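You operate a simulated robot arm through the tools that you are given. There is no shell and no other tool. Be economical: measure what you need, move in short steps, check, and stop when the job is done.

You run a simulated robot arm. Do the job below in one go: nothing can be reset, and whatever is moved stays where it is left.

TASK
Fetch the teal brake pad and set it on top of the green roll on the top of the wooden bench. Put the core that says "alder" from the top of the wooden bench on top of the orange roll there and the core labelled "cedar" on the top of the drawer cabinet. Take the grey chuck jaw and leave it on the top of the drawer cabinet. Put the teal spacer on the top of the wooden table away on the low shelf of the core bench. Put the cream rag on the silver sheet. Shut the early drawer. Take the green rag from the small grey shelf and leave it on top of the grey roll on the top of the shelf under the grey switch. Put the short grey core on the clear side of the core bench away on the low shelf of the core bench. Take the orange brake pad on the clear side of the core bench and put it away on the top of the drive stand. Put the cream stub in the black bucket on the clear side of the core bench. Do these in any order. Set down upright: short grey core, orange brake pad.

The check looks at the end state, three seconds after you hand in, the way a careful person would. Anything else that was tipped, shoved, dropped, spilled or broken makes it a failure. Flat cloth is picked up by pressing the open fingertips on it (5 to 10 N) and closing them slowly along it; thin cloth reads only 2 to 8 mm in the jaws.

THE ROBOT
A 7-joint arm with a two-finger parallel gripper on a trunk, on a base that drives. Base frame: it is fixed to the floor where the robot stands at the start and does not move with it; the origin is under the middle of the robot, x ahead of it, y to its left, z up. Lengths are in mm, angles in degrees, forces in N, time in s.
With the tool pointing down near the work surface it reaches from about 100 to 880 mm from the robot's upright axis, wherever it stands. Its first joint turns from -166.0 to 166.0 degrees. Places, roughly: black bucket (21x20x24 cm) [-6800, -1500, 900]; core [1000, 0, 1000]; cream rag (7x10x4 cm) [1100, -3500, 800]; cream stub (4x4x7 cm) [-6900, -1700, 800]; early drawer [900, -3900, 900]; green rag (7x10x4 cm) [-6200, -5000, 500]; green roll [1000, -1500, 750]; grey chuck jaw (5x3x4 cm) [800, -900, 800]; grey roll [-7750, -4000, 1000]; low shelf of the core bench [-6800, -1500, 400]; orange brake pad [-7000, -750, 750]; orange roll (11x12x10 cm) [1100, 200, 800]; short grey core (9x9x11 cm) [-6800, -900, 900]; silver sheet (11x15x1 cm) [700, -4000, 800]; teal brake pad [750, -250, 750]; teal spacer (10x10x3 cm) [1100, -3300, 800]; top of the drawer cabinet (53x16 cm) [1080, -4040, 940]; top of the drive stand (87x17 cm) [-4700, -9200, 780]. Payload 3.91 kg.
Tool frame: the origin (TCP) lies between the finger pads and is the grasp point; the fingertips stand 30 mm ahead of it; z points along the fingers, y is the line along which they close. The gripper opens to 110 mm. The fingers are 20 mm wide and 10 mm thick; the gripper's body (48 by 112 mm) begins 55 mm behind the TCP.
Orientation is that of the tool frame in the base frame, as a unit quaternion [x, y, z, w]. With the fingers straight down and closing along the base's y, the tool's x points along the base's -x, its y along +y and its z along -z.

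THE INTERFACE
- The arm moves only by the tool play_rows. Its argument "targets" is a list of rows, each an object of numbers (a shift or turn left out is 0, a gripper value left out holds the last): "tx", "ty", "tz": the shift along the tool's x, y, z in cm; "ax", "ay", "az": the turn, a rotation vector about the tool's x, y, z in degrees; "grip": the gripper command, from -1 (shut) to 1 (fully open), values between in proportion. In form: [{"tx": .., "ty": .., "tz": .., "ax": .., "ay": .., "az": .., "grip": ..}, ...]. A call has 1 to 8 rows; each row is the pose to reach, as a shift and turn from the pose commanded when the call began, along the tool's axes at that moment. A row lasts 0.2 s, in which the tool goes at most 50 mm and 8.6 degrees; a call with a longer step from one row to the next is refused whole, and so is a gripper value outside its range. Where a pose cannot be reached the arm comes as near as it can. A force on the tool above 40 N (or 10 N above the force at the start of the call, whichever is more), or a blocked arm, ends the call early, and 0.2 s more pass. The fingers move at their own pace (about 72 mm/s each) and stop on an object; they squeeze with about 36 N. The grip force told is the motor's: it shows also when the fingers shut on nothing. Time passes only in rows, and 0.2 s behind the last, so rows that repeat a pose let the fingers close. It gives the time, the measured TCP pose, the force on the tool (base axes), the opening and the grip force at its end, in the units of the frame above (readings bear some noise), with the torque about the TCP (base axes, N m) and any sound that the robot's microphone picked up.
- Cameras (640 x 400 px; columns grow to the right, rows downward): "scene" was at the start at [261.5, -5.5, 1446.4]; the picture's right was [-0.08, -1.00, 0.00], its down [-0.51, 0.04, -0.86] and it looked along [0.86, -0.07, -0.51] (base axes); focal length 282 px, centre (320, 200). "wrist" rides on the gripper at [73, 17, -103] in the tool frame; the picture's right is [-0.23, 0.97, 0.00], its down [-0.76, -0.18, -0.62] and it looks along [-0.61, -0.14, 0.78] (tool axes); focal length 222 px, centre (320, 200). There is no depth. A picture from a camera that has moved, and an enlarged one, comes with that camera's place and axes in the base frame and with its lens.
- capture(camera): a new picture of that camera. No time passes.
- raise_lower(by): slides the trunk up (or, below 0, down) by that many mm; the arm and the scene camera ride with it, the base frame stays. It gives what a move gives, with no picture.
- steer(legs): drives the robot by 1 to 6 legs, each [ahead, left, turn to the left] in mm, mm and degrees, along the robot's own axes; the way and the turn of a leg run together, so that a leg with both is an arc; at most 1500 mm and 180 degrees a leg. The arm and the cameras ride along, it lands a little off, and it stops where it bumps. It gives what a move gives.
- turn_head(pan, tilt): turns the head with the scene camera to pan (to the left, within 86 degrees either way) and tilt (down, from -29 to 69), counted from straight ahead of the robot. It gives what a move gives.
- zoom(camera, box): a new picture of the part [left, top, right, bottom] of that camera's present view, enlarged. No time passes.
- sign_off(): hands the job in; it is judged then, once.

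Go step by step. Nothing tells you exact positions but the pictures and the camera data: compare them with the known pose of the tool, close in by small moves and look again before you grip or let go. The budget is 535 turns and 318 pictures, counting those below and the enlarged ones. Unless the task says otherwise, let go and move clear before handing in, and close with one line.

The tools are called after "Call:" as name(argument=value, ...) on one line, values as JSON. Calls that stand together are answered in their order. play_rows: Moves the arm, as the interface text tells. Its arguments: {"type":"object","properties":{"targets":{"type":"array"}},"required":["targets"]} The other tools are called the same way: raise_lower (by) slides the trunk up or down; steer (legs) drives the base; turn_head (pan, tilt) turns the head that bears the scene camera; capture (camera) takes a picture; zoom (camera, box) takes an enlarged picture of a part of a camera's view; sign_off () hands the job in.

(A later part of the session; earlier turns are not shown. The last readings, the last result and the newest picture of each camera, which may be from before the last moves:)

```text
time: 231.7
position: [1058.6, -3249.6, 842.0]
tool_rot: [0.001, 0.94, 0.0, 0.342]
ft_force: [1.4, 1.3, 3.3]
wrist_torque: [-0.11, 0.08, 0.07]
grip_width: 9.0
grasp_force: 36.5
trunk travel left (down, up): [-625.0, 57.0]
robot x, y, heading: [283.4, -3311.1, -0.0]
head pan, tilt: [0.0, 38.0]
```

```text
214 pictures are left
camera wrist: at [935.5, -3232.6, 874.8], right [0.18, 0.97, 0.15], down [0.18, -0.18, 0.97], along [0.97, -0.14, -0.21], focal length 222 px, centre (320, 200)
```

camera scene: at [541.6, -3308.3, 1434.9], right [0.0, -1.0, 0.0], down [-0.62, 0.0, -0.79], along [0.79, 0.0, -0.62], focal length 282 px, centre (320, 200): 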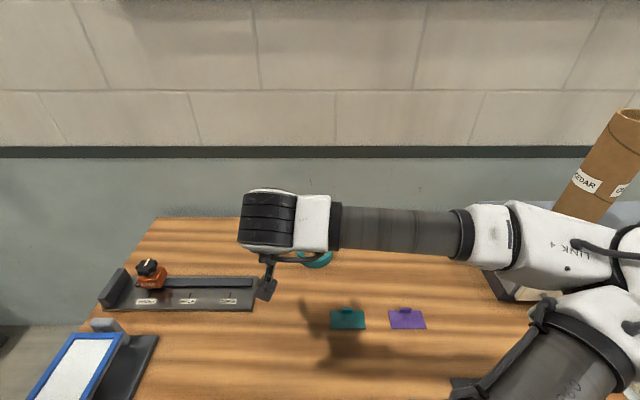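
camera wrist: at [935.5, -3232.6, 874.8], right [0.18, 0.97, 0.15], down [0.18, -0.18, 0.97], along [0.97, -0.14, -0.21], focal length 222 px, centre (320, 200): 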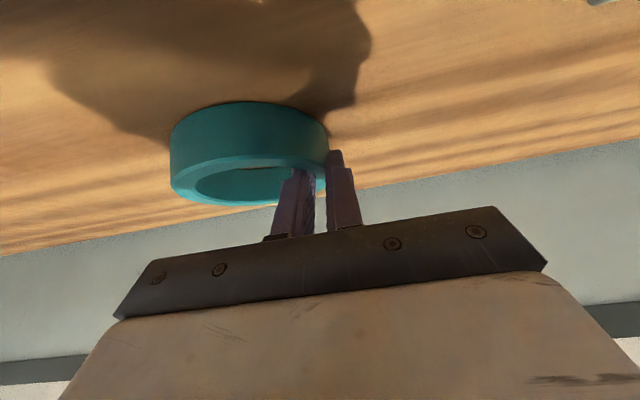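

Gripped on the wall (9 mm). I lift and check.

Call:
play_rows(targets=[{"tx": -1, "tz": -1.3}, {"tx": -3, "tz": -3.7}, {"tx": -5.5, "tz": -7}, {"tx": -8, "tz": -10}])

Call:
capture(camera="wrist")

Call:
zoom(camera="scene", box=[200, 150, 420, 310])

```text
time: 232.7
position: [1054.4, -3249.6, 969.4]
tool_rot: [0.001, 0.94, 0.0, 0.341]
ft_force: [-0.3, -0.6, -0.2]
wrist_torque: [0.06, 0.03, -0.02]
grip_width: 8.6
grasp_force: 36.0
trunk travel left (down, up): [-625.0, 57.0]
robot x, y, heading: [287.0, -3308.5, -0.2]
head pan, tilt: [0.0, 38.0]
```

```text
213 pictures are left
camera wrist: at [932.8, -3233.2, 1002.9], right [0.18, 0.97, 0.15], down [0.18, -0.18, 0.97], along [0.97, -0.14, -0.21], focal length 222 px, centre (320, 200)
```

wrist: 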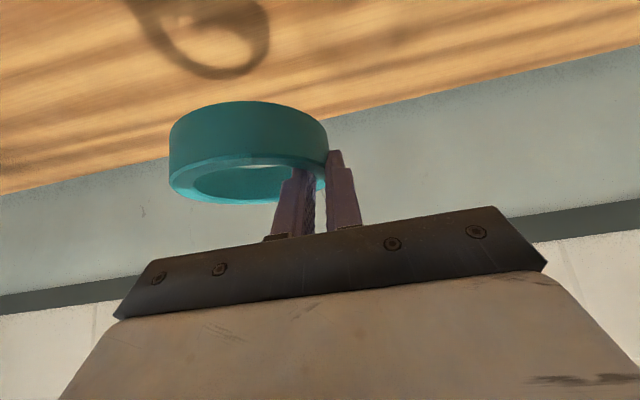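

```text
2.50 times, centred on (310, 230) of scene
camera zoom: at [541.4, -3308.2, 1434.9], right [0.0, -1.0, 0.0], down [-0.62, 0.0, -0.79], along [0.79, 0.0, -0.62], focal length 705 px, centre (345, 125)
```

zoom: 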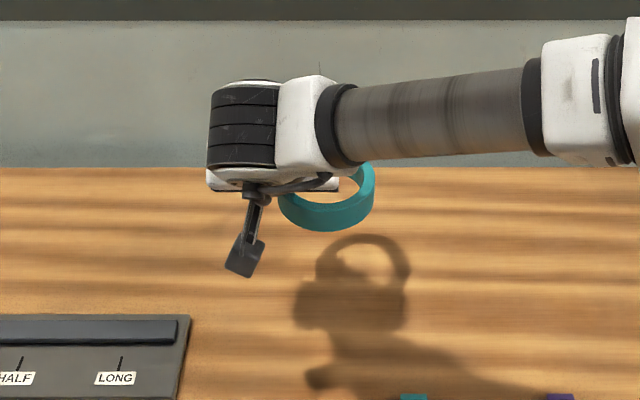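

Held level. I raise and retract the arm, then back off and turn to survey toward the core bench.

Call:
play_rows(targets=[{"tx": -2.4, "tz": -2.9}, {"tx": -5.2, "tz": -6.2}, {"tx": -8, "tz": -9.6}, {"tx": -4.8, "tz": -13}, {"tx": -1.4, "tz": -16}, {"tx": 2.2, "tz": -19}, {"tx": 5.8, "tz": -22}, {"tx": 9.4, "tz": -25}])

Call:
steer(legs=[[-900, 300, 0], [0, 900, 90], [0, 0, 90]])

Call:
turn_head(pan=0, tilt=12)

Call:
capture(camera="scene")

```text
time: 234.5
position: [846.8, -3216.0, 1125.3]
tool_rot: [-0.03, 0.941, 0.01, 0.337]
ft_force: [-0.2, 0.1, -1.7]
wrist_torque: [0.03, 0.02, -0.02]
grip_width: 8.7
grasp_force: 36.0
out of reach, approached as far as the arm can: row 7, 8
trunk travel left (down, up): [-625.0, 57.0]
robot x, y, heading: [282.8, -3312.8, 0.1]
head pan, tilt: [0.0, 38.0]
```

```text
time: 250.4
position: [-1760.2, -2516.4, 1127.0]
tool_rot: [0.942, 0.01, -0.336, 0.022]
ft_force: [-0.4, 0.6, -2.0]
wrist_torque: [-0.03, 0.0, 0.01]
grip_width: 7.3
grasp_force: 35.4
trunk travel left (down, up): [-625.0, 57.0]
robot x, y, heading: [-1195.1, -2437.4, -180.0]
head pan, tilt: [0.0, 38.0]
cut short: leg 2
```

```text
time: 251.3
position: [-1759.7, -2519.1, 1127.4]
tool_rot: [0.942, 0.011, -0.336, 0.024]
ft_force: [-0.2, -0.3, -1.2]
wrist_torque: [-0.03, -0.01, 0.0]
grip_width: 7.8
grasp_force: 35.6
trunk travel left (down, up): [-625.0, 57.0]
robot x, y, heading: [-1190.5, -2435.0, -179.8]
head pan, tilt: [0.0, 12.0]
```

```text
211 pictures are left
camera scene: at [-1455.4, -2432.8, 1476.2], right [0.0, 1.0, 0.0], down [0.21, 0.0, -0.98], along [-0.98, 0.0, -0.21], focal length 282 px, centre (320, 200)
```

scene: 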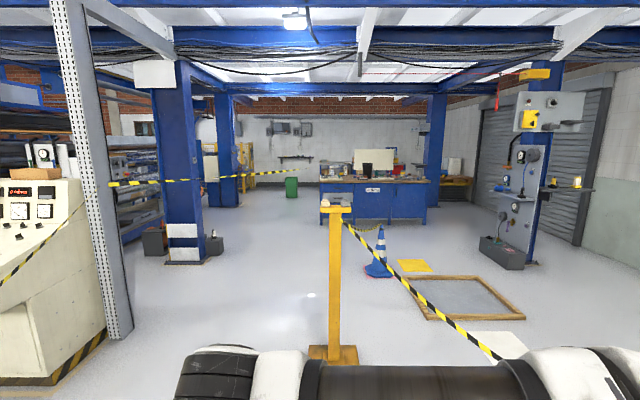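

The blue bench straight ahead (~5 m) is the core bench. A yellow post with tape stands in between; I zoom for the route.

Call:
zoom(camera="scene", box=[260, 120, 500, 270])

Call:
turn_head(pan=-45, tilt=20)

Call:
capture(camera="scene")

Call:
capture(camera="wrist")

Call:
turn_head(pan=45, tilt=20)

Call:
capture(camera="scene")

```text
2.67 times, centred on (380, 195) of scene
camera zoom: at [-1455.4, -2432.8, 1476.2], right [0.0, 1.0, 0.0], down [0.21, 0.0, -0.98], along [-0.98, 0.0, -0.21], focal length 752 px, centre (160, 213)
```

zoom: 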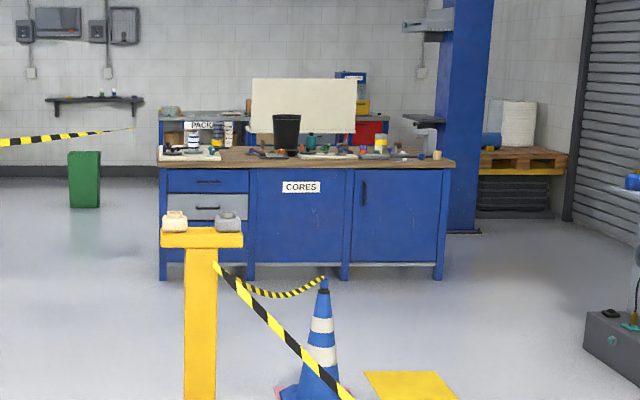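

```text
time: 252.4
position: [-1759.8, -2519.0, 1128.4]
tool_rot: [0.942, 0.012, -0.335, 0.025]
ft_force: [0.3, 0.2, -1.5]
wrist_torque: [-0.04, -0.03, 0.02]
grip_width: 7.6
grasp_force: 36.0
trunk travel left (down, up): [-625.0, 57.0]
robot x, y, heading: [-1195.5, -2438.0, -180.0]
head pan, tilt: [-45.0, 20.0]
```

```text
209 pictures are left
camera scene: at [-1428.1, -2367.0, 1463.3], right [0.71, 0.71, 0.0], down [0.24, -0.24, -0.94], along [-0.67, 0.66, -0.34], focal length 282 px, centre (320, 200)
```

scene: 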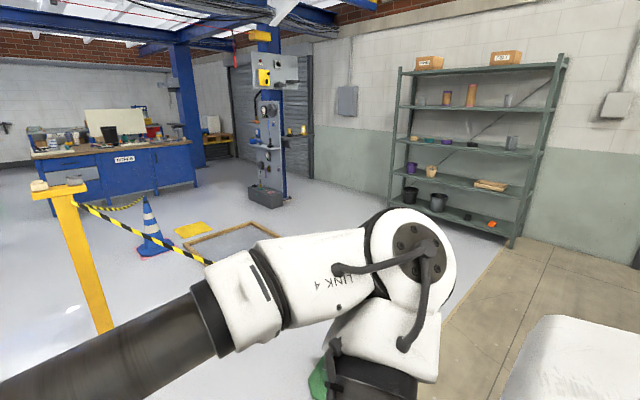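

```text
208 pictures are left
camera wrist: at [-1638.0, -2530.6, 1162.8], right [-0.14, -0.97, 0.18], down [-0.2, 0.21, 0.96], along [-0.97, 0.1, -0.23], focal length 222 px, centre (320, 200)
```

wrist: 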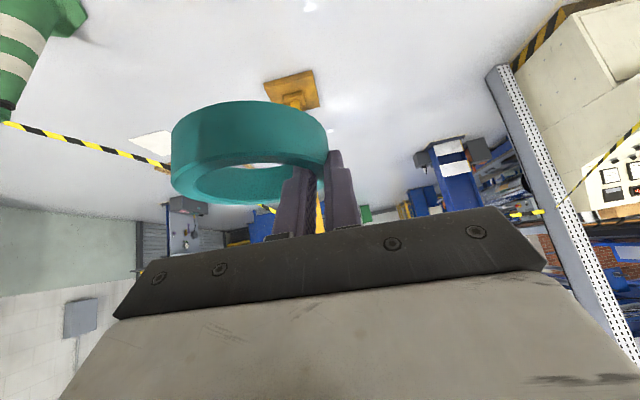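

```text
time: 254.0
position: [-1760.8, -2518.9, 1127.1]
tool_rot: [0.942, 0.012, -0.335, 0.025]
ft_force: [0.5, -0.8, -2.2]
wrist_torque: [-0.05, -0.02, -0.04]
grip_width: 7.4
grasp_force: 35.7
trunk travel left (down, up): [-625.0, 57.0]
robot x, y, heading: [-1194.3, -2433.9, -179.7]
head pan, tilt: [45.0, 20.0]
```

```text
207 pictures are left
camera scene: at [-1428.0, -2498.6, 1463.3], right [-0.71, 0.71, 0.0], down [0.24, 0.24, -0.94], along [-0.66, -0.66, -0.34], focal length 282 px, centre (320, 200)
```

scene: 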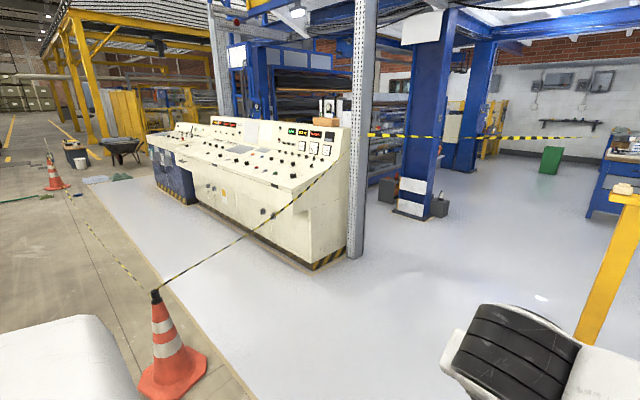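

Clear lane lies at y≈-3000 between the yellow post and the console. I drive along it toward the core bench.

Call:
steer(legs=[[0, 560, 0], [1500, 0, 0], [1500, 0, 0], [900, 0, 0]])

Call:
turn_head(pan=-25, tilt=15)

Call:
capture(camera="scene")

```text
time: 277.3
position: [-5670.9, -3128.0, 1127.6]
tool_rot: [0.941, 0.023, -0.336, 0.029]
ft_force: [-0.1, 0.2, 0.0]
wrist_torque: [-0.01, 0.01, -0.01]
grip_width: 7.4
grasp_force: 35.9
trunk travel left (down, up): [-625.0, 57.0]
robot x, y, heading: [-5106.9, -3028.9, -178.5]
head pan, tilt: [45.0, 20.0]
```

```text
time: 278.7
position: [-5670.6, -3128.4, 1127.0]
tool_rot: [0.942, 0.023, -0.335, 0.029]
ft_force: [0.2, -0.2, -0.8]
wrist_torque: [-0.03, -0.02, 0.04]
grip_width: 7.6
grasp_force: 36.2
trunk travel left (down, up): [-625.0, 57.0]
robot x, y, heading: [-5105.3, -3030.5, -178.5]
head pan, tilt: [-25.0, 15.0]
```

```text
206 pictures are left
camera scene: at [-5360.4, -2994.5, 1471.4], right [0.4, 0.92, 0.0], down [0.24, -0.1, -0.97], along [-0.89, 0.39, -0.26], focal length 282 px, centre (320, 200)
```

scene: 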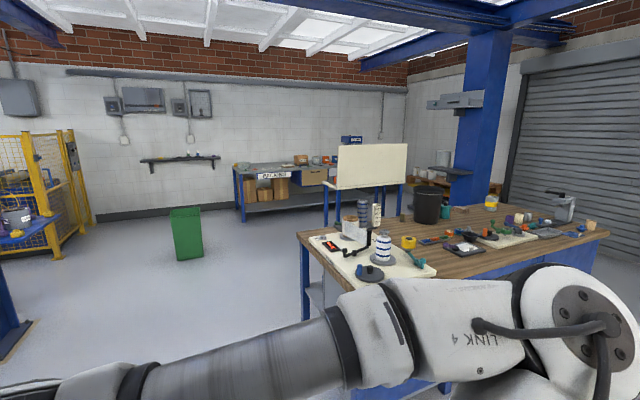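

The clear side looks to be the far side of the bench. I drive past its left end and look at the back.

Call:
steer(legs=[[1000, 0, -1.5], [700, 150, 0]])

Call:
turn_head(pan=-70, tilt=22)

Call:
capture(camera="scene")

```text
time: 287.4
position: [-7366.0, -3279.9, 1127.9]
tool_rot: [0.942, 0.012, -0.335, 0.025]
ft_force: [-0.8, 0.2, -1.4]
wrist_torque: [-0.05, -0.01, 0.02]
grip_width: 7.4
grasp_force: 36.3
trunk travel left (down, up): [-625.0, 57.0]
robot x, y, heading: [-6797.7, -3197.8, -180.0]
head pan, tilt: [-25.0, 15.0]
```

```text
time: 288.5
position: [-7366.6, -3281.0, 1127.2]
tool_rot: [0.942, 0.011, -0.335, 0.025]
ft_force: [-0.5, -1.2, -1.6]
wrist_torque: [-0.04, -0.02, 0.0]
grip_width: 7.3
grasp_force: 35.8
trunk travel left (down, up): [-625.0, 57.0]
robot x, y, heading: [-6801.0, -3198.0, -180.1]
head pan, tilt: [-70.0, 22.0]
```

```text
205 pictures are left
camera scene: at [-7000.1, -3107.2, 1460.1], right [0.94, 0.34, 0.0], down [0.13, -0.35, -0.93], along [-0.32, 0.87, -0.37], focal length 282 px, centre (320, 200)
```

scene: 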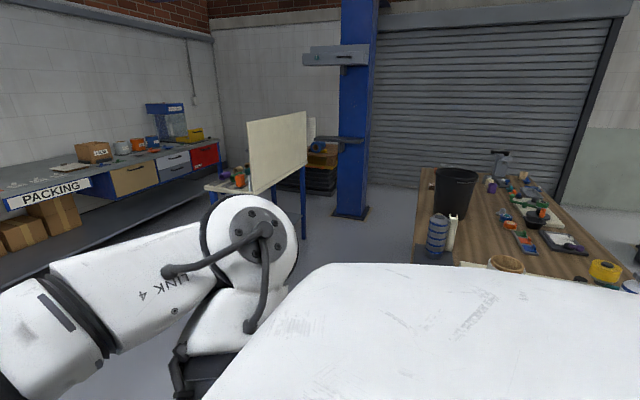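

The aisle behind the bench is about 1 m wide (x −7000…−8030). I go to its mouth, turn to face the bench, and strafe in.

Call:
steer(legs=[[780, 0, 0], [0, 0, -90], [0, 0, -90]])

Call:
turn_head(pan=50, tilt=22)

Call:
capture(camera="scene")

```text
time: 300.5
position: [-7021.5, -3098.4, 1127.7]
tool_rot: [-0.021, 0.941, 0.028, 0.336]
ft_force: [-1.2, -0.3, -1.6]
wrist_torque: [0.03, 0.01, -0.04]
grip_width: 7.7
grasp_force: 36.3
trunk travel left (down, up): [-625.0, 57.0]
robot x, y, heading: [-7583.2, -3193.6, 1.2]
head pan, tilt: [-70.0, 22.0]
```

```text
time: 302.5
position: [-7019.5, -3098.0, 1127.0]
tool_rot: [-0.021, 0.942, 0.029, 0.335]
ft_force: [-0.5, -0.4, -1.1]
wrist_torque: [0.03, 0.04, 0.0]
grip_width: 7.4
grasp_force: 35.5
trunk travel left (down, up): [-625.0, 57.0]
robot x, y, heading: [-7586.6, -3191.6, 1.2]
head pan, tilt: [50.0, 22.0]
```

```text
204 pictures are left
camera scene: at [-7354.6, -3116.8, 1460.0], right [0.78, -0.63, 0.0], down [-0.24, -0.29, -0.93], along [0.58, 0.72, -0.37], focal length 282 px, centre (320, 200)
```

scene: 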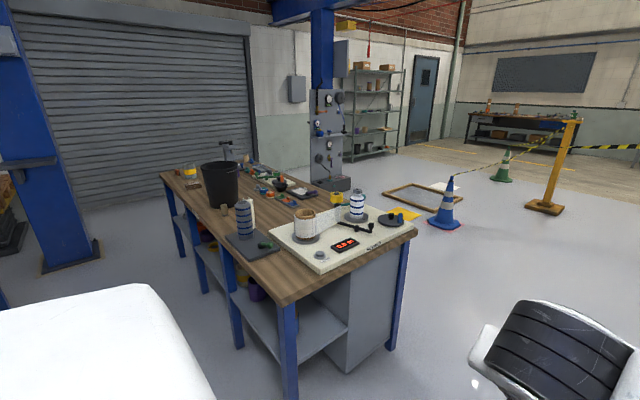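

Open low shelf is on this side. I square up and strafe along it.

Call:
steer(legs=[[-60, 900, -1.2]])

Call:
turn_head(pan=20, tilt=35)

Call:
capture(camera="scene")

```text
time: 309.9
position: [-7091.4, -2208.7, 1127.9]
tool_rot: [-0.016, 0.941, 0.028, 0.336]
ft_force: [0.4, 0.5, -0.9]
wrist_torque: [0.02, 0.03, -0.02]
grip_width: 7.4
grasp_force: 36.2
trunk travel left (down, up): [-625.0, 57.0]
robot x, y, heading: [-7654.0, -2302.7, 0.3]
head pan, tilt: [50.0, 22.0]
```

```text
time: 310.8
position: [-7090.1, -2208.9, 1127.4]
tool_rot: [-0.015, 0.942, 0.027, 0.335]
ft_force: [0.2, -0.7, 0.0]
wrist_torque: [0.0, 0.0, -0.01]
grip_width: 7.2
grasp_force: 36.0
trunk travel left (down, up): [-625.0, 57.0]
robot x, y, heading: [-7655.6, -2295.2, 0.3]
head pan, tilt: [20.0, 35.0]
```

```text
203 pictures are left
camera scene: at [-7402.1, -2264.1, 1439.5], right [0.35, -0.94, 0.0], down [-0.54, -0.2, -0.82], along [0.77, 0.29, -0.57], focal length 282 px, centre (320, 200)
```

scene: 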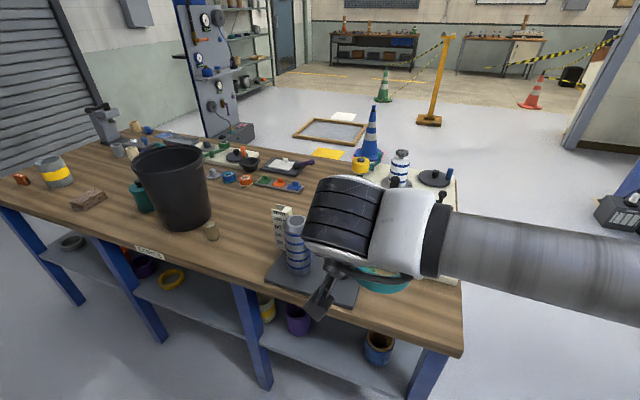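

The bay y −1829…−1167 has free shelf space near y≈−1650. I back off a little, strafe there and lower the trunk.

Call:
steer(legs=[[-80, 585, -0.3]])

Call:
raise_lower(by=-450)

Call:
turn_head(pan=0, tilt=30)

Call:
capture(camera="scene")

Call:
capture(camera="wrist")

```text
time: 314.8
position: [-7156.3, -1727.8, 1127.0]
tool_rot: [-0.017, 0.942, 0.028, 0.335]
ft_force: [-0.5, -0.9, -1.1]
wrist_torque: [0.05, -0.01, -0.01]
grip_width: 7.3
grasp_force: 36.5
trunk travel left (down, up): [-625.0, 57.0]
robot x, y, heading: [-7716.5, -1819.4, 0.3]
head pan, tilt: [20.0, 35.0]
stopped in leg 1: the robot was blocked; the commanded pose is now the measured one
```

```text
refused: -450 is not a number from -400 to 400
```

```text
time: 315.6
position: [-7156.7, -1728.0, 1128.2]
tool_rot: [-0.016, 0.942, 0.027, 0.335]
ft_force: [0.9, 0.0, -1.2]
wrist_torque: [0.07, 0.02, -0.01]
grip_width: 7.3
grasp_force: 36.2
trunk travel left (down, up): [-625.0, 57.0]
robot x, y, heading: [-7720.3, -1820.0, 0.5]
head pan, tilt: [0.0, 30.0]
```

```text
202 pictures are left
camera scene: at [-7459.4, -1813.7, 1447.2], right [0.01, -1.0, 0.0], down [-0.5, 0.0, -0.87], along [0.87, 0.01, -0.5], focal length 282 px, centre (320, 200)
```

scene: 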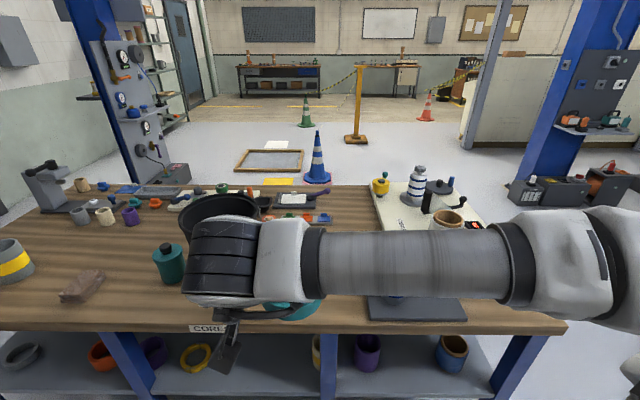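

```text
201 pictures are left
camera wrist: at [-7278.9, -1718.6, 1162.9], right [0.13, 0.97, 0.18], down [0.21, -0.21, 0.96], along [0.97, -0.08, -0.23], focal length 222 px, centre (320, 200)
```

wrist: 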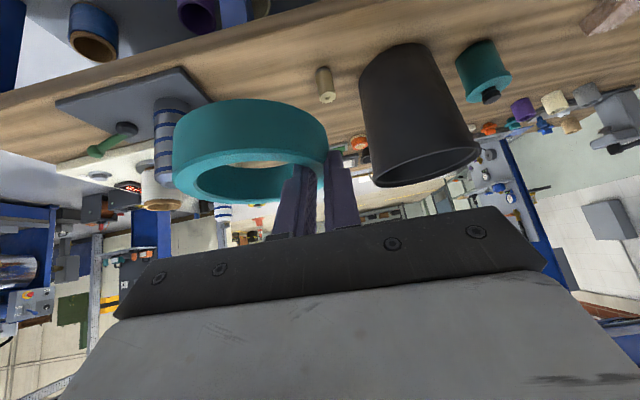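

The base grazed something behind and stopped; from here I can shift the arm instead. Ring is clear of the bench edge, so I lower the trunk.

Call:
steer(legs=[[15, -15, 0]])

Call:
raise_lower(by=-300)

Call:
raise_lower(by=-250)

Call:
capture(camera="scene")

Call:
capture(camera="wrist")

```text
time: 316.5
position: [-7141.2, -1742.3, 1127.7]
tool_rot: [-0.017, 0.942, 0.028, 0.334]
ft_force: [-0.3, -0.1, -0.5]
wrist_torque: [0.04, 0.03, 0.03]
grip_width: 7.5
grasp_force: 35.5
trunk travel left (down, up): [-625.0, 57.0]
robot x, y, heading: [-7707.6, -1836.3, 0.4]
head pan, tilt: [0.0, 30.0]
```

```text
time: 319.5
position: [-7141.2, -1741.5, 828.3]
tool_rot: [-0.017, 0.942, 0.027, 0.335]
ft_force: [-0.4, 1.0, -2.3]
wrist_torque: [0.03, 0.01, 0.01]
grip_width: 7.5
grasp_force: 36.1
trunk travel left (down, up): [-325.0, 357.0]
robot x, y, heading: [-7705.4, -1833.4, 0.5]
head pan, tilt: [0.0, 30.0]
```

```text
time: 322.0
position: [-7141.5, -1743.7, 577.0]
tool_rot: [-0.016, 0.942, 0.027, 0.335]
ft_force: [0.5, -0.5, -1.3]
wrist_torque: [0.01, 0.05, -0.01]
grip_width: 7.4
grasp_force: 36.1
trunk travel left (down, up): [-75.0, 607.0]
robot x, y, heading: [-7706.1, -1835.1, 0.5]
head pan, tilt: [0.0, 30.0]
```

```text
200 pictures are left
camera scene: at [-7444.4, -1828.5, 897.3], right [0.01, -1.0, 0.0], down [-0.5, 0.0, -0.87], along [0.87, 0.01, -0.5], focal length 282 px, centre (320, 200)
```

scene: 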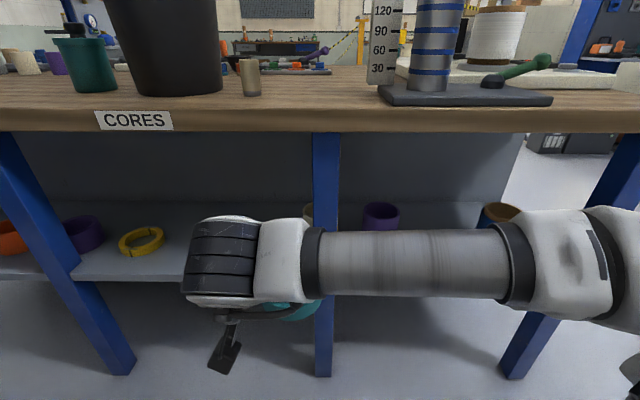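

```text
199 pictures are left
camera wrist: at [-7264.0, -1733.3, 612.9], right [0.13, 0.97, 0.18], down [0.21, -0.21, 0.96], along [0.97, -0.08, -0.23], focal length 222 px, centre (320, 200)
```

wrist: 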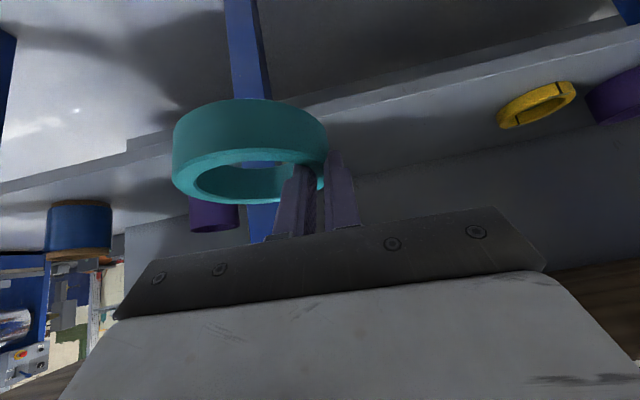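

Shelf top is about z≈400, free around y≈-1640. I level the tool, shift left, then drive in under the bench top.

Call:
play_rows(targets=[{"ty": 3.6, "ax": 1.2, "ay": -0.3, "az": 0.2}, {"ty": 7.2, "ax": 2.4, "ay": -0.6, "az": 0.5}, {"ty": 10.8, "ax": 3.5, "ay": -0.8, "az": 0.7}, {"ty": 14.4, "ax": 3.5, "ay": -0.8, "az": 0.7}])

Call:
steer(legs=[[150, 0, -0.5]])

Call:
capture(camera="scene")

Call:
capture(camera="wrist")

```text
time: 323.0
position: [-7148.6, -1598.3, 584.0]
tool_rot: [0.0, 0.94, 0.001, 0.342]
ft_force: [-1.1, 0.2, -0.9]
wrist_torque: [0.05, 0.03, 0.03]
grip_width: 7.6
grasp_force: 35.5
trunk travel left (down, up): [-75.0, 607.0]
robot x, y, heading: [-7707.8, -1832.8, 0.5]
head pan, tilt: [0.0, 30.0]
```

```text
time: 324.6
position: [-6999.5, -1601.2, 584.0]
tool_rot: [0.005, 0.939, -0.003, 0.343]
ft_force: [0.1, -0.6, -0.4]
wrist_torque: [0.06, 0.04, -0.03]
grip_width: 7.1
grasp_force: 36.1
trunk travel left (down, up): [-75.0, 607.0]
robot x, y, heading: [-7561.5, -1831.7, -0.1]
head pan, tilt: [0.0, 30.0]
stopped in leg 1: the robot was blocked; the commanded pose is now the measured one
```

```text
198 pictures are left
camera scene: at [-7297.5, -1828.5, 898.2], right [0.0, -1.0, 0.0], down [-0.5, 0.0, -0.87], along [0.87, 0.0, -0.5], focal length 282 px, centre (320, 200)
```

scene: 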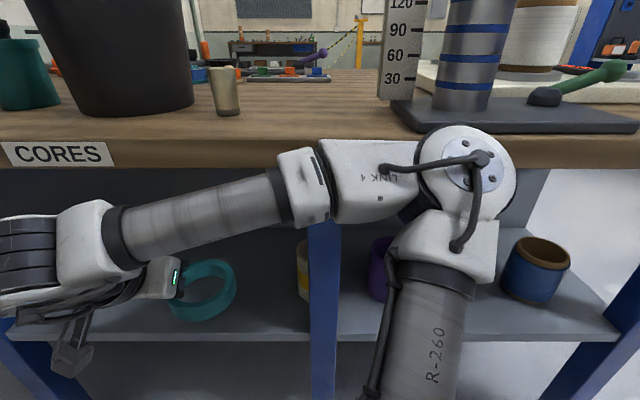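

```text
197 pictures are left
camera wrist: at [-7121.2, -1585.2, 617.8], right [0.18, 0.97, 0.15], down [0.18, -0.18, 0.97], along [0.97, -0.15, -0.21], focal length 222 px, centre (320, 200)
```

wrist: 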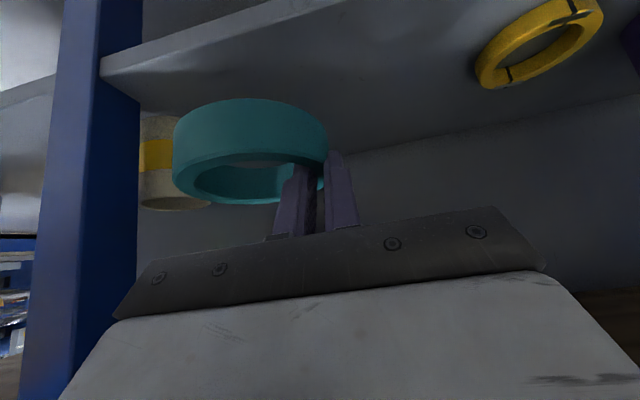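

The elbow seems to have come up against the bench edge. I back off 40, lower the trunk so the elbow goes beneath it, and look again.

Call:
steer(legs=[[-45, 0, 0]])

Call:
raise_lower(by=-70)

Call:
capture(camera="scene")

```text
time: 325.4
position: [-7045.1, -1603.5, 584.6]
tool_rot: [0.005, 0.94, -0.001, 0.342]
ft_force: [0.0, -0.1, -1.3]
wrist_torque: [0.05, 0.0, -0.01]
grip_width: 7.4
grasp_force: 35.8
trunk travel left (down, up): [-75.0, 607.0]
robot x, y, heading: [-7603.9, -1831.9, 0.1]
head pan, tilt: [0.0, 30.0]
```

```text
time: 326.7
position: [-7047.8, -1601.2, 581.9]
tool_rot: [0.002, 0.937, -0.004, 0.348]
ft_force: [-0.3, -0.4, -1.2]
wrist_torque: [0.02, 0.02, 0.03]
grip_width: 7.5
grasp_force: 36.2
trunk travel left (down, up): [-66.0, 616.0]
robot x, y, heading: [-7601.4, -1832.1, -0.2]
head pan, tilt: [0.0, 30.0]
stopped: the arm was blocked; the commanded pose is now the measured one
```

```text
196 pictures are left
camera scene: at [-7346.6, -1827.8, 892.1], right [0.0, -1.0, 0.0], down [-0.49, 0.0, -0.87], along [0.87, 0.0, -0.49], focal length 282 px, centre (320, 200)
```

scene: 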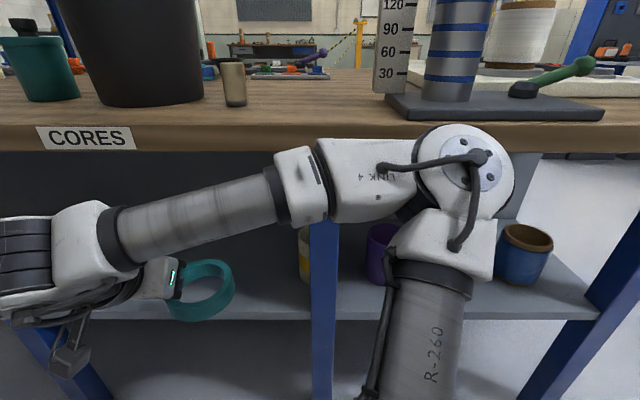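

Bench top is actually z≈803 and the elbow sat right at its edge; lowering was blocked by the arm itself. I back off, raise the trunk a bit, and will reach in with a stretched arm instead.

Call:
steer(legs=[[-90, 0, 0]])

Call:
raise_lower(by=80)

Call:
play_rows(targets=[{"tx": 2.3, "tz": 2.7}, {"tx": 4.6, "tz": 5.4}, {"tx": 6.5, "tz": 7.7}, {"tx": 8.3, "tz": 9.9}])

Call:
capture(camera="scene")

```text
time: 327.8
position: [-7137.0, -1599.3, 580.3]
tool_rot: [0.001, 0.937, -0.002, 0.349]
ft_force: [0.5, -0.5, -0.7]
wrist_torque: [0.05, 0.04, 0.02]
grip_width: 7.3
grasp_force: 36.3
trunk travel left (down, up): [-66.0, 616.0]
robot x, y, heading: [-7692.3, -1830.5, 0.2]
head pan, tilt: [0.0, 30.0]
```

```text
time: 329.0
position: [-7133.7, -1600.2, 655.3]
tool_rot: [0.0, 0.938, -0.002, 0.345]
ft_force: [-0.2, -0.6, -1.5]
wrist_torque: [0.1, 0.02, 0.0]
grip_width: 7.4
grasp_force: 35.9
trunk travel left (down, up): [-146.0, 536.0]
robot x, y, heading: [-7692.2, -1829.6, -0.0]
head pan, tilt: [0.0, 30.0]
```

```text
time: 330.0
position: [-7132.8, -1599.6, 525.4]
tool_rot: [-0.001, 0.939, -0.001, 0.345]
ft_force: [0.9, 0.0, -1.2]
wrist_torque: [0.08, 0.02, 0.0]
grip_width: 7.4
grasp_force: 36.0
trunk travel left (down, up): [-146.0, 536.0]
robot x, y, heading: [-7688.8, -1830.4, -0.1]
head pan, tilt: [0.0, 30.0]
```

```text
195 pictures are left
camera scene: at [-7430.6, -1828.8, 968.2], right [0.0, -1.0, 0.0], down [-0.5, 0.0, -0.87], along [0.87, 0.0, -0.5], focal length 282 px, centre (320, 200)
```

scene: 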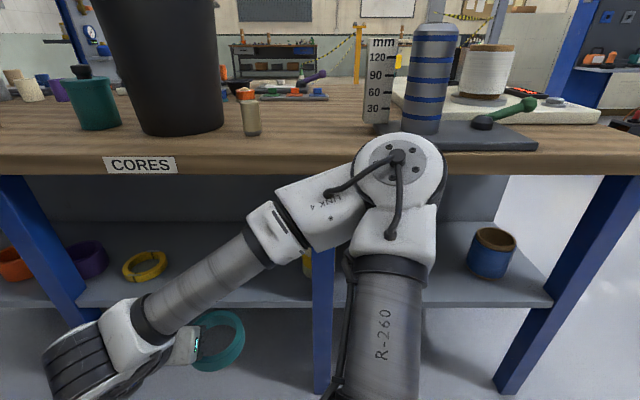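

Extending the arm should bring the elbow back from the edge. I extend in small steps, watching.

Call:
play_rows(targets=[{"tx": -3, "tz": 2.6}, {"tx": -6, "tz": 5.2}, {"tx": -7, "tz": 6.3}])

Call:
capture(camera="scene")

```text
time: 330.8
position: [-7039.1, -1601.6, 522.4]
tool_rot: [0.001, 0.938, -0.002, 0.346]
ft_force: [1.0, -0.4, -0.6]
wrist_torque: [0.02, 0.03, -0.02]
grip_width: 7.8
grasp_force: 35.8
trunk travel left (down, up): [-146.0, 536.0]
robot x, y, heading: [-7695.0, -1828.3, 0.1]
head pan, tilt: [0.0, 30.0]
```

```text
194 pictures are left
camera scene: at [-7430.6, -1828.8, 968.1], right [0.0, -1.0, 0.0], down [-0.5, 0.0, -0.87], along [0.87, 0.0, -0.5], focal length 282 px, centre (320, 200)
```

scene: 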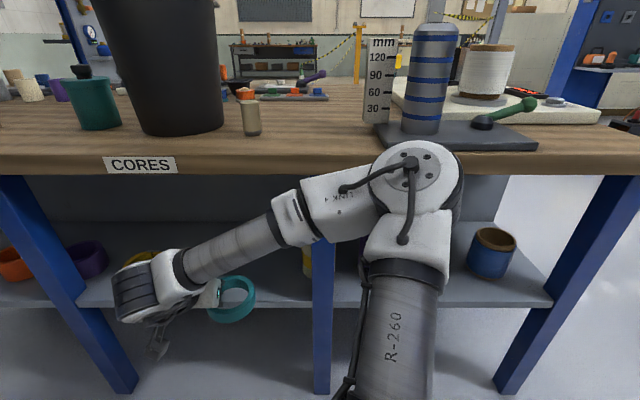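

Call:
play_rows(targets=[{"tx": -2, "tz": 3.2}, {"tx": -4, "tz": 6.4}, {"tx": -5.5, "tz": 9.5}, {"tx": -6.8, "tz": 12.6}])

Call:
capture(camera="scene")

Call:
capture(camera="wrist")

```text
time: 331.8
position: [-6906.8, -1601.4, 472.9]
tool_rot: [0.0, 0.939, -0.002, 0.345]
ft_force: [-0.5, 0.1, -1.1]
wrist_torque: [0.04, 0.06, 0.03]
grip_width: 7.3
grasp_force: 36.3
trunk travel left (down, up): [-146.0, 536.0]
robot x, y, heading: [-7696.0, -1828.4, 0.1]
head pan, tilt: [0.0, 30.0]
```

```text
193 pictures are left
camera scene: at [-7430.6, -1828.8, 968.2], right [0.0, -1.0, 0.0], down [-0.5, 0.0, -0.87], along [0.87, 0.0, -0.5], focal length 282 px, centre (320, 200)
```

scene: 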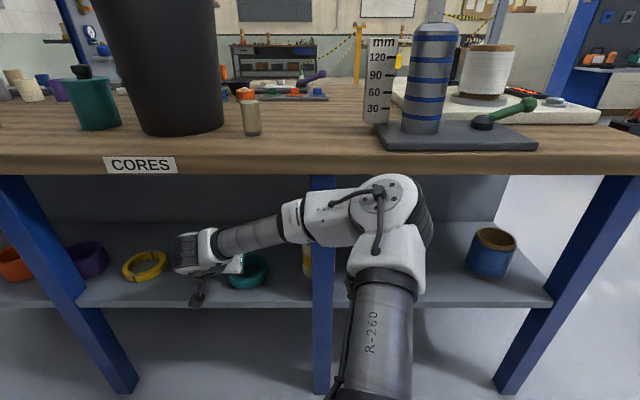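

```text
192 pictures are left
camera wrist: at [-7028.0, -1584.0, 504.6], right [0.17, 0.97, 0.14], down [0.18, -0.17, 0.97], along [0.97, -0.14, -0.2], focal length 222 px, centre (320, 200)
```

wrist: 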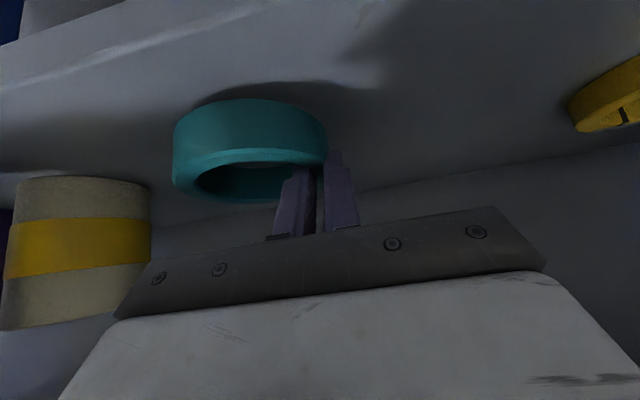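

Ring is over the shelf. I go slightly deeper and down to contact.

Call:
play_rows(targets=[{"tz": 1.2}, {"tz": 2.4}, {"tx": -0.1, "tz": 3.6}])

Call:
play_rows(targets=[{"tx": 0.2, "tz": 0.25}, {"tx": 0.4, "tz": 0.5}, {"tx": 0.6, "tz": 0.75}, {"tx": 0.8, "tz": 1.0}])

Call:
capture(camera="wrist")

```text
time: 332.5
position: [-6887.5, -1597.7, 463.3]
tool_rot: [0.0, 0.936, 0.001, 0.353]
ft_force: [-2.0, -0.2, 18.3]
wrist_torque: [-0.19, 0.39, -0.07]
grip_width: 7.8
grasp_force: 36.1
trunk travel left (down, up): [-146.0, 536.0]
robot x, y, heading: [-7688.4, -1829.2, 0.4]
head pan, tilt: [0.0, 30.0]
stopped in row 3: the force on the tool passed its limit at 45 N (the readings are from after the stop); the commanded pose is now the measured one
```

```text
time: 333.0
position: [-6886.6, -1598.2, 463.2]
tool_rot: [0.0, 0.934, 0.001, 0.358]
ft_force: [-1.6, -0.3, 18.6]
wrist_torque: [-0.2, 0.45, 0.0]
grip_width: 7.6
grasp_force: 35.9
trunk travel left (down, up): [-146.0, 536.0]
robot x, y, heading: [-7689.0, -1832.5, 0.1]
head pan, tilt: [0.0, 30.0]
stopped in row 2: the force on the tool passed its limit at 43 N (the readings are from after the stop); the commanded pose is now the measured one
```

```text
191 pictures are left
camera wrist: at [-7008.9, -1581.4, 491.9], right [0.17, 0.97, 0.15], down [0.15, -0.18, 0.97], along [0.97, -0.14, -0.18], focal length 222 px, centre (320, 200)
```

wrist: 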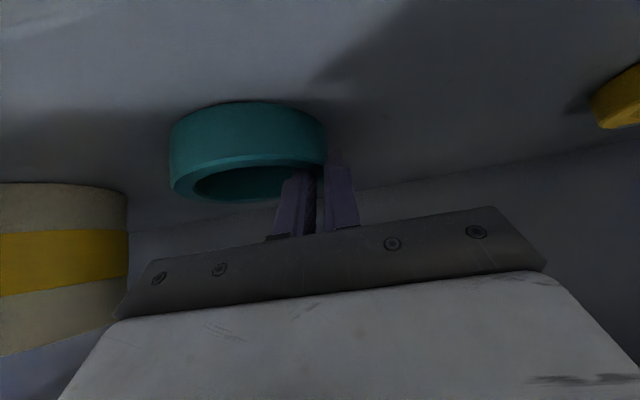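

Contact at shelf z≈426. I relieve the force, level, and release.

Call:
play_rows(targets=[{"tx": -0.15, "tz": -0.2, "ay": 0.9}, {"tx": -0.2, "tz": -0.3, "ay": 1.8}, {"tx": -0.2, "tz": -0.3, "ay": 1.8}])

Call:
play_rows(targets=[{"grip": -0.7}, {"grip": -0.45}, {"grip": -0.45}, {"grip": -0.45}])

Call:
capture(camera="wrist")

```text
time: 333.8
position: [-6885.4, -1597.0, 463.2]
tool_rot: [0.0, 0.94, 0.0, 0.34]
ft_force: [6.2, 0.8, 13.9]
wrist_torque: [-0.24, -1.11, 0.22]
grip_width: 7.4
grasp_force: 35.9
trunk travel left (down, up): [-146.0, 536.0]
robot x, y, heading: [-7698.1, -1832.5, 0.1]
head pan, tilt: [0.0, 30.0]
```

```text
time: 334.8
position: [-6887.3, -1597.8, 462.3]
tool_rot: [0.0, 0.941, 0.001, 0.339]
ft_force: [0.0, -0.1, 0.7]
wrist_torque: [0.0, 0.04, 0.01]
grip_width: 30.6
grasp_force: 0.0
trunk travel left (down, up): [-146.0, 536.0]
robot x, y, heading: [-7693.0, -1828.4, 0.2]
head pan, tilt: [0.0, 30.0]
```

```text
190 pictures are left
camera wrist: at [-7008.9, -1581.8, 496.1], right [0.17, 0.97, 0.15], down [0.19, -0.18, 0.97], along [0.97, -0.14, -0.22], focal length 222 px, centre (320, 200)
```

wrist: 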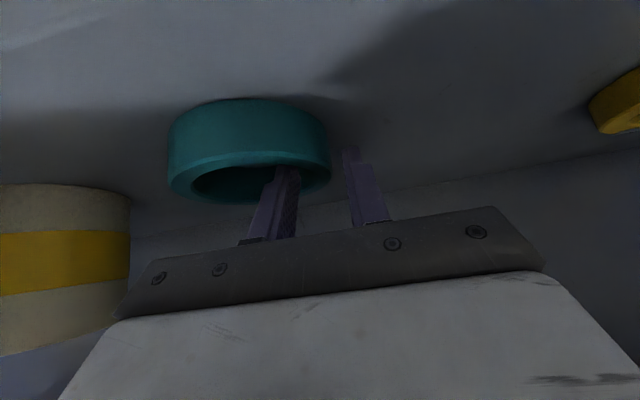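

Spacer is down. I lift the fingers out vertically, then withdraw.

Call:
play_rows(targets=[{"tx": -1.3, "tz": -1.5}, {"tx": -2.6, "tz": -3.1}, {"tx": -3.6, "tz": -4.2}])

Call:
capture(camera="wrist")

```text
time: 335.6
position: [-6887.0, -1598.6, 517.7]
tool_rot: [0.0, 0.941, 0.0, 0.338]
ft_force: [0.2, 0.5, -0.6]
wrist_torque: [-0.01, 0.03, 0.03]
grip_width: 30.1
grasp_force: 0.2
trunk travel left (down, up): [-146.0, 536.0]
robot x, y, heading: [-7696.2, -1832.3, -0.0]
head pan, tilt: [0.0, 30.0]
```

```text
189 pictures are left
camera wrist: at [-7008.0, -1582.3, 551.9], right [0.17, 0.97, 0.15], down [0.19, -0.18, 0.97], along [0.97, -0.14, -0.22], focal length 222 px, centre (320, 200)
```

wrist: 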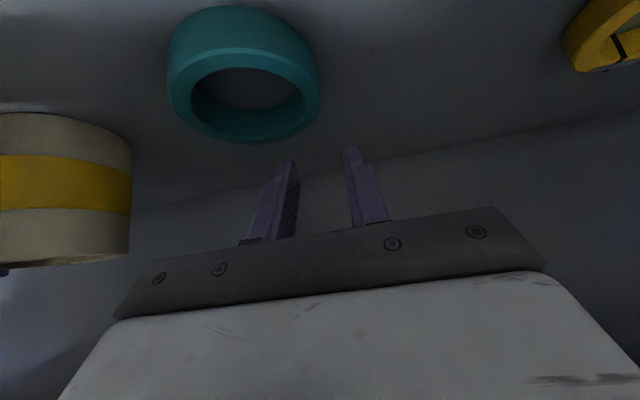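

Call:
play_rows(targets=[{"tx": 3.4, "tz": -2.9}, {"tx": 6.8, "tz": -5.8}, {"tx": 10.2, "tz": -8.7}, {"tx": 13.6, "tz": -11.6}, {"tx": 17, "tz": -14.5}, {"tx": 19, "tz": -16}])

Call:
capture(camera="scene")

Call:
capture(camera="wrist")

```text
time: 337.0
position: [-7135.6, -1599.3, 520.2]
tool_rot: [0.0, 0.94, 0.0, 0.34]
ft_force: [-0.2, 0.7, -0.3]
wrist_torque: [-0.02, -0.04, -0.03]
grip_width: 29.9
grasp_force: 0.0
trunk travel left (down, up): [-146.0, 536.0]
robot x, y, heading: [-7696.8, -1832.1, 0.1]
head pan, tilt: [0.0, 30.0]
```

```text
188 pictures are left
camera scene: at [-7430.9, -1829.0, 968.1], right [0.0, -1.0, 0.0], down [-0.5, 0.0, -0.87], along [0.87, 0.0, -0.5], focal length 282 px, centre (320, 200)
```

scene: 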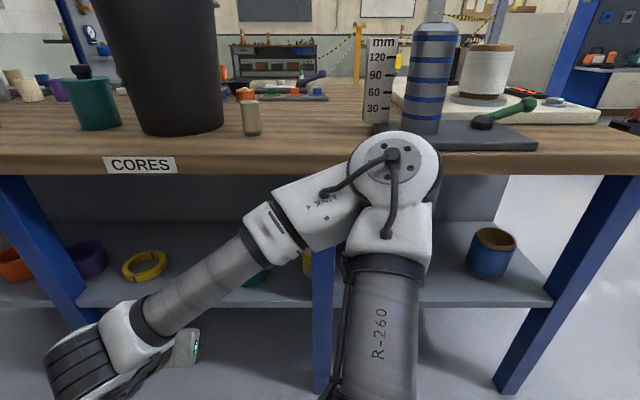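

```text
187 pictures are left
camera wrist: at [-7257.1, -1581.9, 553.5], right [0.17, 0.97, 0.15], down [0.19, -0.18, 0.97], along [0.97, -0.14, -0.21], focal length 222 px, centre (320, 200)
```

wrist: 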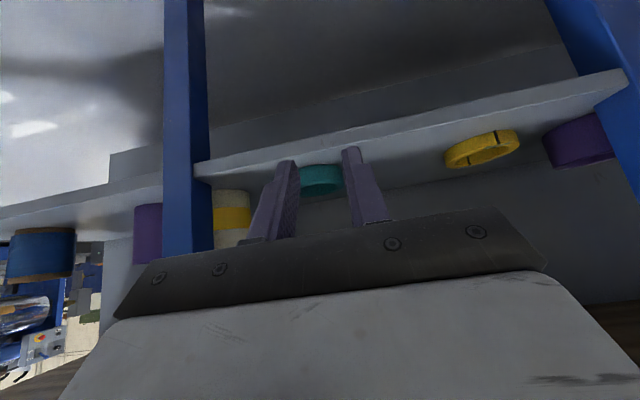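

Spacer sits on the shelf. I back off a bit and raise the trunk to work on the bench top.

Call:
steer(legs=[[0, -60, 0], [-70, 0, 0]])

Call:
raise_lower(by=250)

Call:
raise_lower(by=250)

Call:
turn_head(pan=30, tilt=35)

Call:
capture(camera="scene")

```text
time: 338.7
position: [-7204.8, -1658.1, 519.1]
tool_rot: [0.0, 0.941, 0.001, 0.338]
ft_force: [-0.1, -0.3, -0.1]
wrist_torque: [0.0, 0.02, -0.03]
grip_width: 30.3
grasp_force: 0.0
trunk travel left (down, up): [-146.0, 536.0]
robot x, y, heading: [-7765.7, -1890.9, -0.1]
head pan, tilt: [0.0, 30.0]
```

```text
time: 341.3
position: [-7204.2, -1658.5, 768.9]
tool_rot: [-0.001, 0.941, 0.001, 0.339]
ft_force: [-0.3, -0.5, 0.8]
wrist_torque: [-0.01, 0.0, -0.02]
grip_width: 30.2
grasp_force: 0.0
trunk travel left (down, up): [-396.0, 286.0]
robot x, y, heading: [-7762.8, -1893.2, 0.0]
head pan, tilt: [0.0, 30.0]
```

```text
time: 343.9
position: [-7204.9, -1657.9, 1019.0]
tool_rot: [0.0, 0.941, 0.001, 0.339]
ft_force: [-0.9, -0.1, -0.1]
wrist_torque: [-0.01, 0.04, -0.01]
grip_width: 30.2
grasp_force: 0.1
trunk travel left (down, up): [-646.0, 36.0]
robot x, y, heading: [-7760.3, -1893.2, -0.1]
head pan, tilt: [0.0, 30.0]
```

```text
time: 344.8
position: [-7204.2, -1658.1, 1019.2]
tool_rot: [0.0, 0.941, 0.001, 0.339]
ft_force: [0.7, 0.4, 0.5]
wrist_torque: [0.02, -0.05, -0.01]
grip_width: 30.3
grasp_force: 0.1
trunk travel left (down, up): [-646.0, 36.0]
robot x, y, heading: [-7762.0, -1894.0, 0.1]
head pan, tilt: [30.0, 35.0]
```

```text
186 pictures are left
camera scene: at [-7515.0, -1845.0, 1460.4], right [0.5, -0.87, 0.0], down [-0.5, -0.29, -0.82], along [0.71, 0.41, -0.57], focal length 282 px, centre (320, 200)
```

scene: 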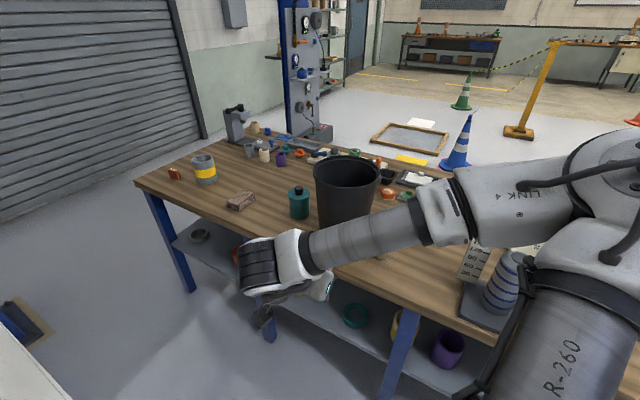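

I see the orange pad, grey core (yellow band), bucket, and the cream stub right of the bucket (≈(-6871,-1690)). I set the tool vertical and raise it, then move closer.

Call:
play_rows(targets=[{"tx": -1.5, "tz": -1.7, "ay": 5, "grip": 0}, {"tx": -3, "tz": -3.5, "ay": 10, "grip": 0}, {"tx": -5, "tz": -6, "ay": 15, "grip": 0}, {"tx": -7, "tz": -8.5, "ay": 20, "grip": 0}, {"tx": -9, "tz": -11, "ay": 25, "grip": 0}, {"tx": -9.5, "tz": -11.5, "ay": 30, "grip": 0}, {"tx": -9.5, "tz": -11.5, "ay": 35, "grip": 0}, {"tx": -9.5, "tz": -11.5, "ay": 39.6, "grip": 0}])

Call:
steer(legs=[[190, 0, 0], [0, 100, 0]])

Call:
turn_head(pan=10, tilt=35)

Call:
capture(camera="scene")

Call:
capture(camera="wrist")

```text
time: 346.6
position: [-7204.4, -1657.5, 1169.0]
tool_rot: [0.0, 1.0, 0.0, 0.0]
ft_force: [-0.9, 0.0, -0.5]
wrist_torque: [0.0, 0.0, 0.03]
grip_width: 55.0
grasp_force: 0.0
trunk travel left (down, up): [-646.0, 36.0]
robot x, y, heading: [-7761.3, -1891.1, -0.1]
head pan, tilt: [30.0, 35.0]
```

```text
time: 349.2
position: [-7017.7, -1555.1, 1168.1]
tool_rot: [-0.002, 1.0, -0.001, 0.0]
ft_force: [0.3, -0.6, 0.0]
wrist_torque: [-0.02, 0.02, -0.01]
grip_width: 55.0
grasp_force: 0.1
trunk travel left (down, up): [-646.0, 36.0]
robot x, y, heading: [-7576.2, -1795.5, 0.4]
head pan, tilt: [30.0, 35.0]
```

```text
time: 350.1
position: [-7017.6, -1556.7, 1167.7]
tool_rot: [-0.001, 1.0, -0.001, 0.001]
ft_force: [1.0, -0.1, 0.1]
wrist_torque: [0.0, 0.02, 0.01]
grip_width: 55.2
grasp_force: 0.1
trunk travel left (down, up): [-646.0, 36.0]
robot x, y, heading: [-7576.4, -1790.3, 0.2]
head pan, tilt: [10.0, 35.0]
```

```text
185 pictures are left
camera scene: at [-7316.4, -1772.7, 1460.4], right [0.18, -0.98, 0.0], down [-0.56, -0.1, -0.82], along [0.81, 0.15, -0.57], focal length 282 px, centre (320, 200)
```

scene: 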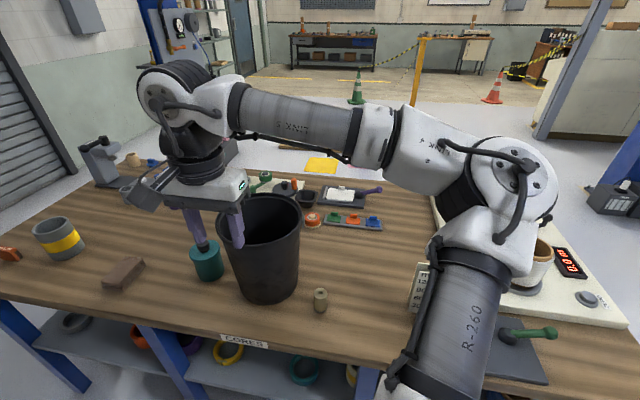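

```text
184 pictures are left
camera wrist: at [-7090.3, -1540.4, 1272.5], right [0.22, 0.97, 0.0], down [0.76, -0.18, 0.62], along [0.61, -0.14, -0.78], focal length 222 px, centre (320, 200)
```

wrist: 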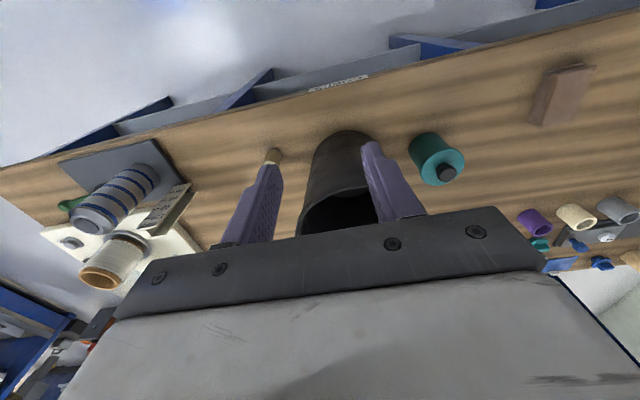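

Stub ≈(-6888,-1687), bucket centre ≈(-6805,-1553). I move above the stub, still above the bucket rim, and look.

Call:
play_rows(targets=[{"tx": -2, "ty": -3.3}, {"tx": -4, "ty": -6.6}, {"tx": -7, "ty": -9.9, "tz": 1}, {"tx": -10, "ty": -13.1, "tz": 3}, {"tx": -12.5, "ty": -13.1, "tz": 5}])

Call:
capture(camera="wrist")

Call:
capture(camera="scene")

```text
time: 351.3
position: [-6890.9, -1687.6, 1118.6]
tool_rot: [-0.002, 1.0, 0.0, 0.0]
ft_force: [-0.6, 0.4, -0.8]
wrist_torque: [0.01, 0.01, -0.02]
grip_width: 55.0
grasp_force: 0.1
trunk travel left (down, up): [-646.0, 36.0]
robot x, y, heading: [-7572.8, -1789.4, 0.1]
head pan, tilt: [10.0, 35.0]
```

```text
183 pictures are left
camera wrist: at [-6964.7, -1671.5, 1222.6], right [0.22, 0.97, 0.0], down [0.76, -0.17, 0.62], along [0.61, -0.14, -0.78], focal length 222 px, centre (320, 200)
```

wrist: 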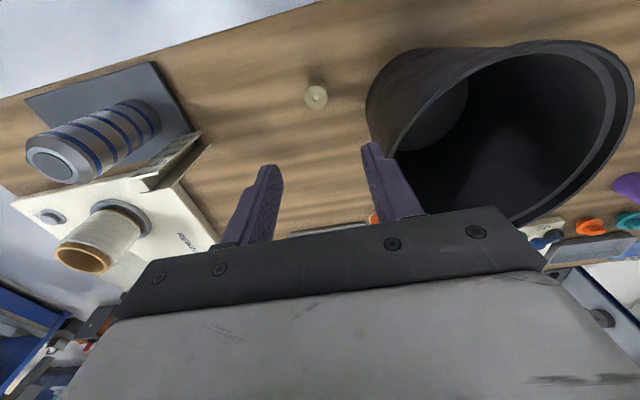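

```text
182 pictures are left
camera scene: at [-7315.8, -1772.5, 1460.3], right [0.18, -0.98, 0.0], down [-0.56, -0.1, -0.82], along [0.81, 0.14, -0.57], focal length 282 px, centre (320, 200)
```

scene: 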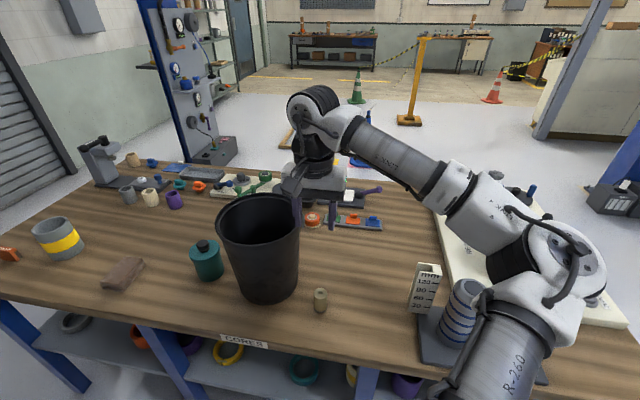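

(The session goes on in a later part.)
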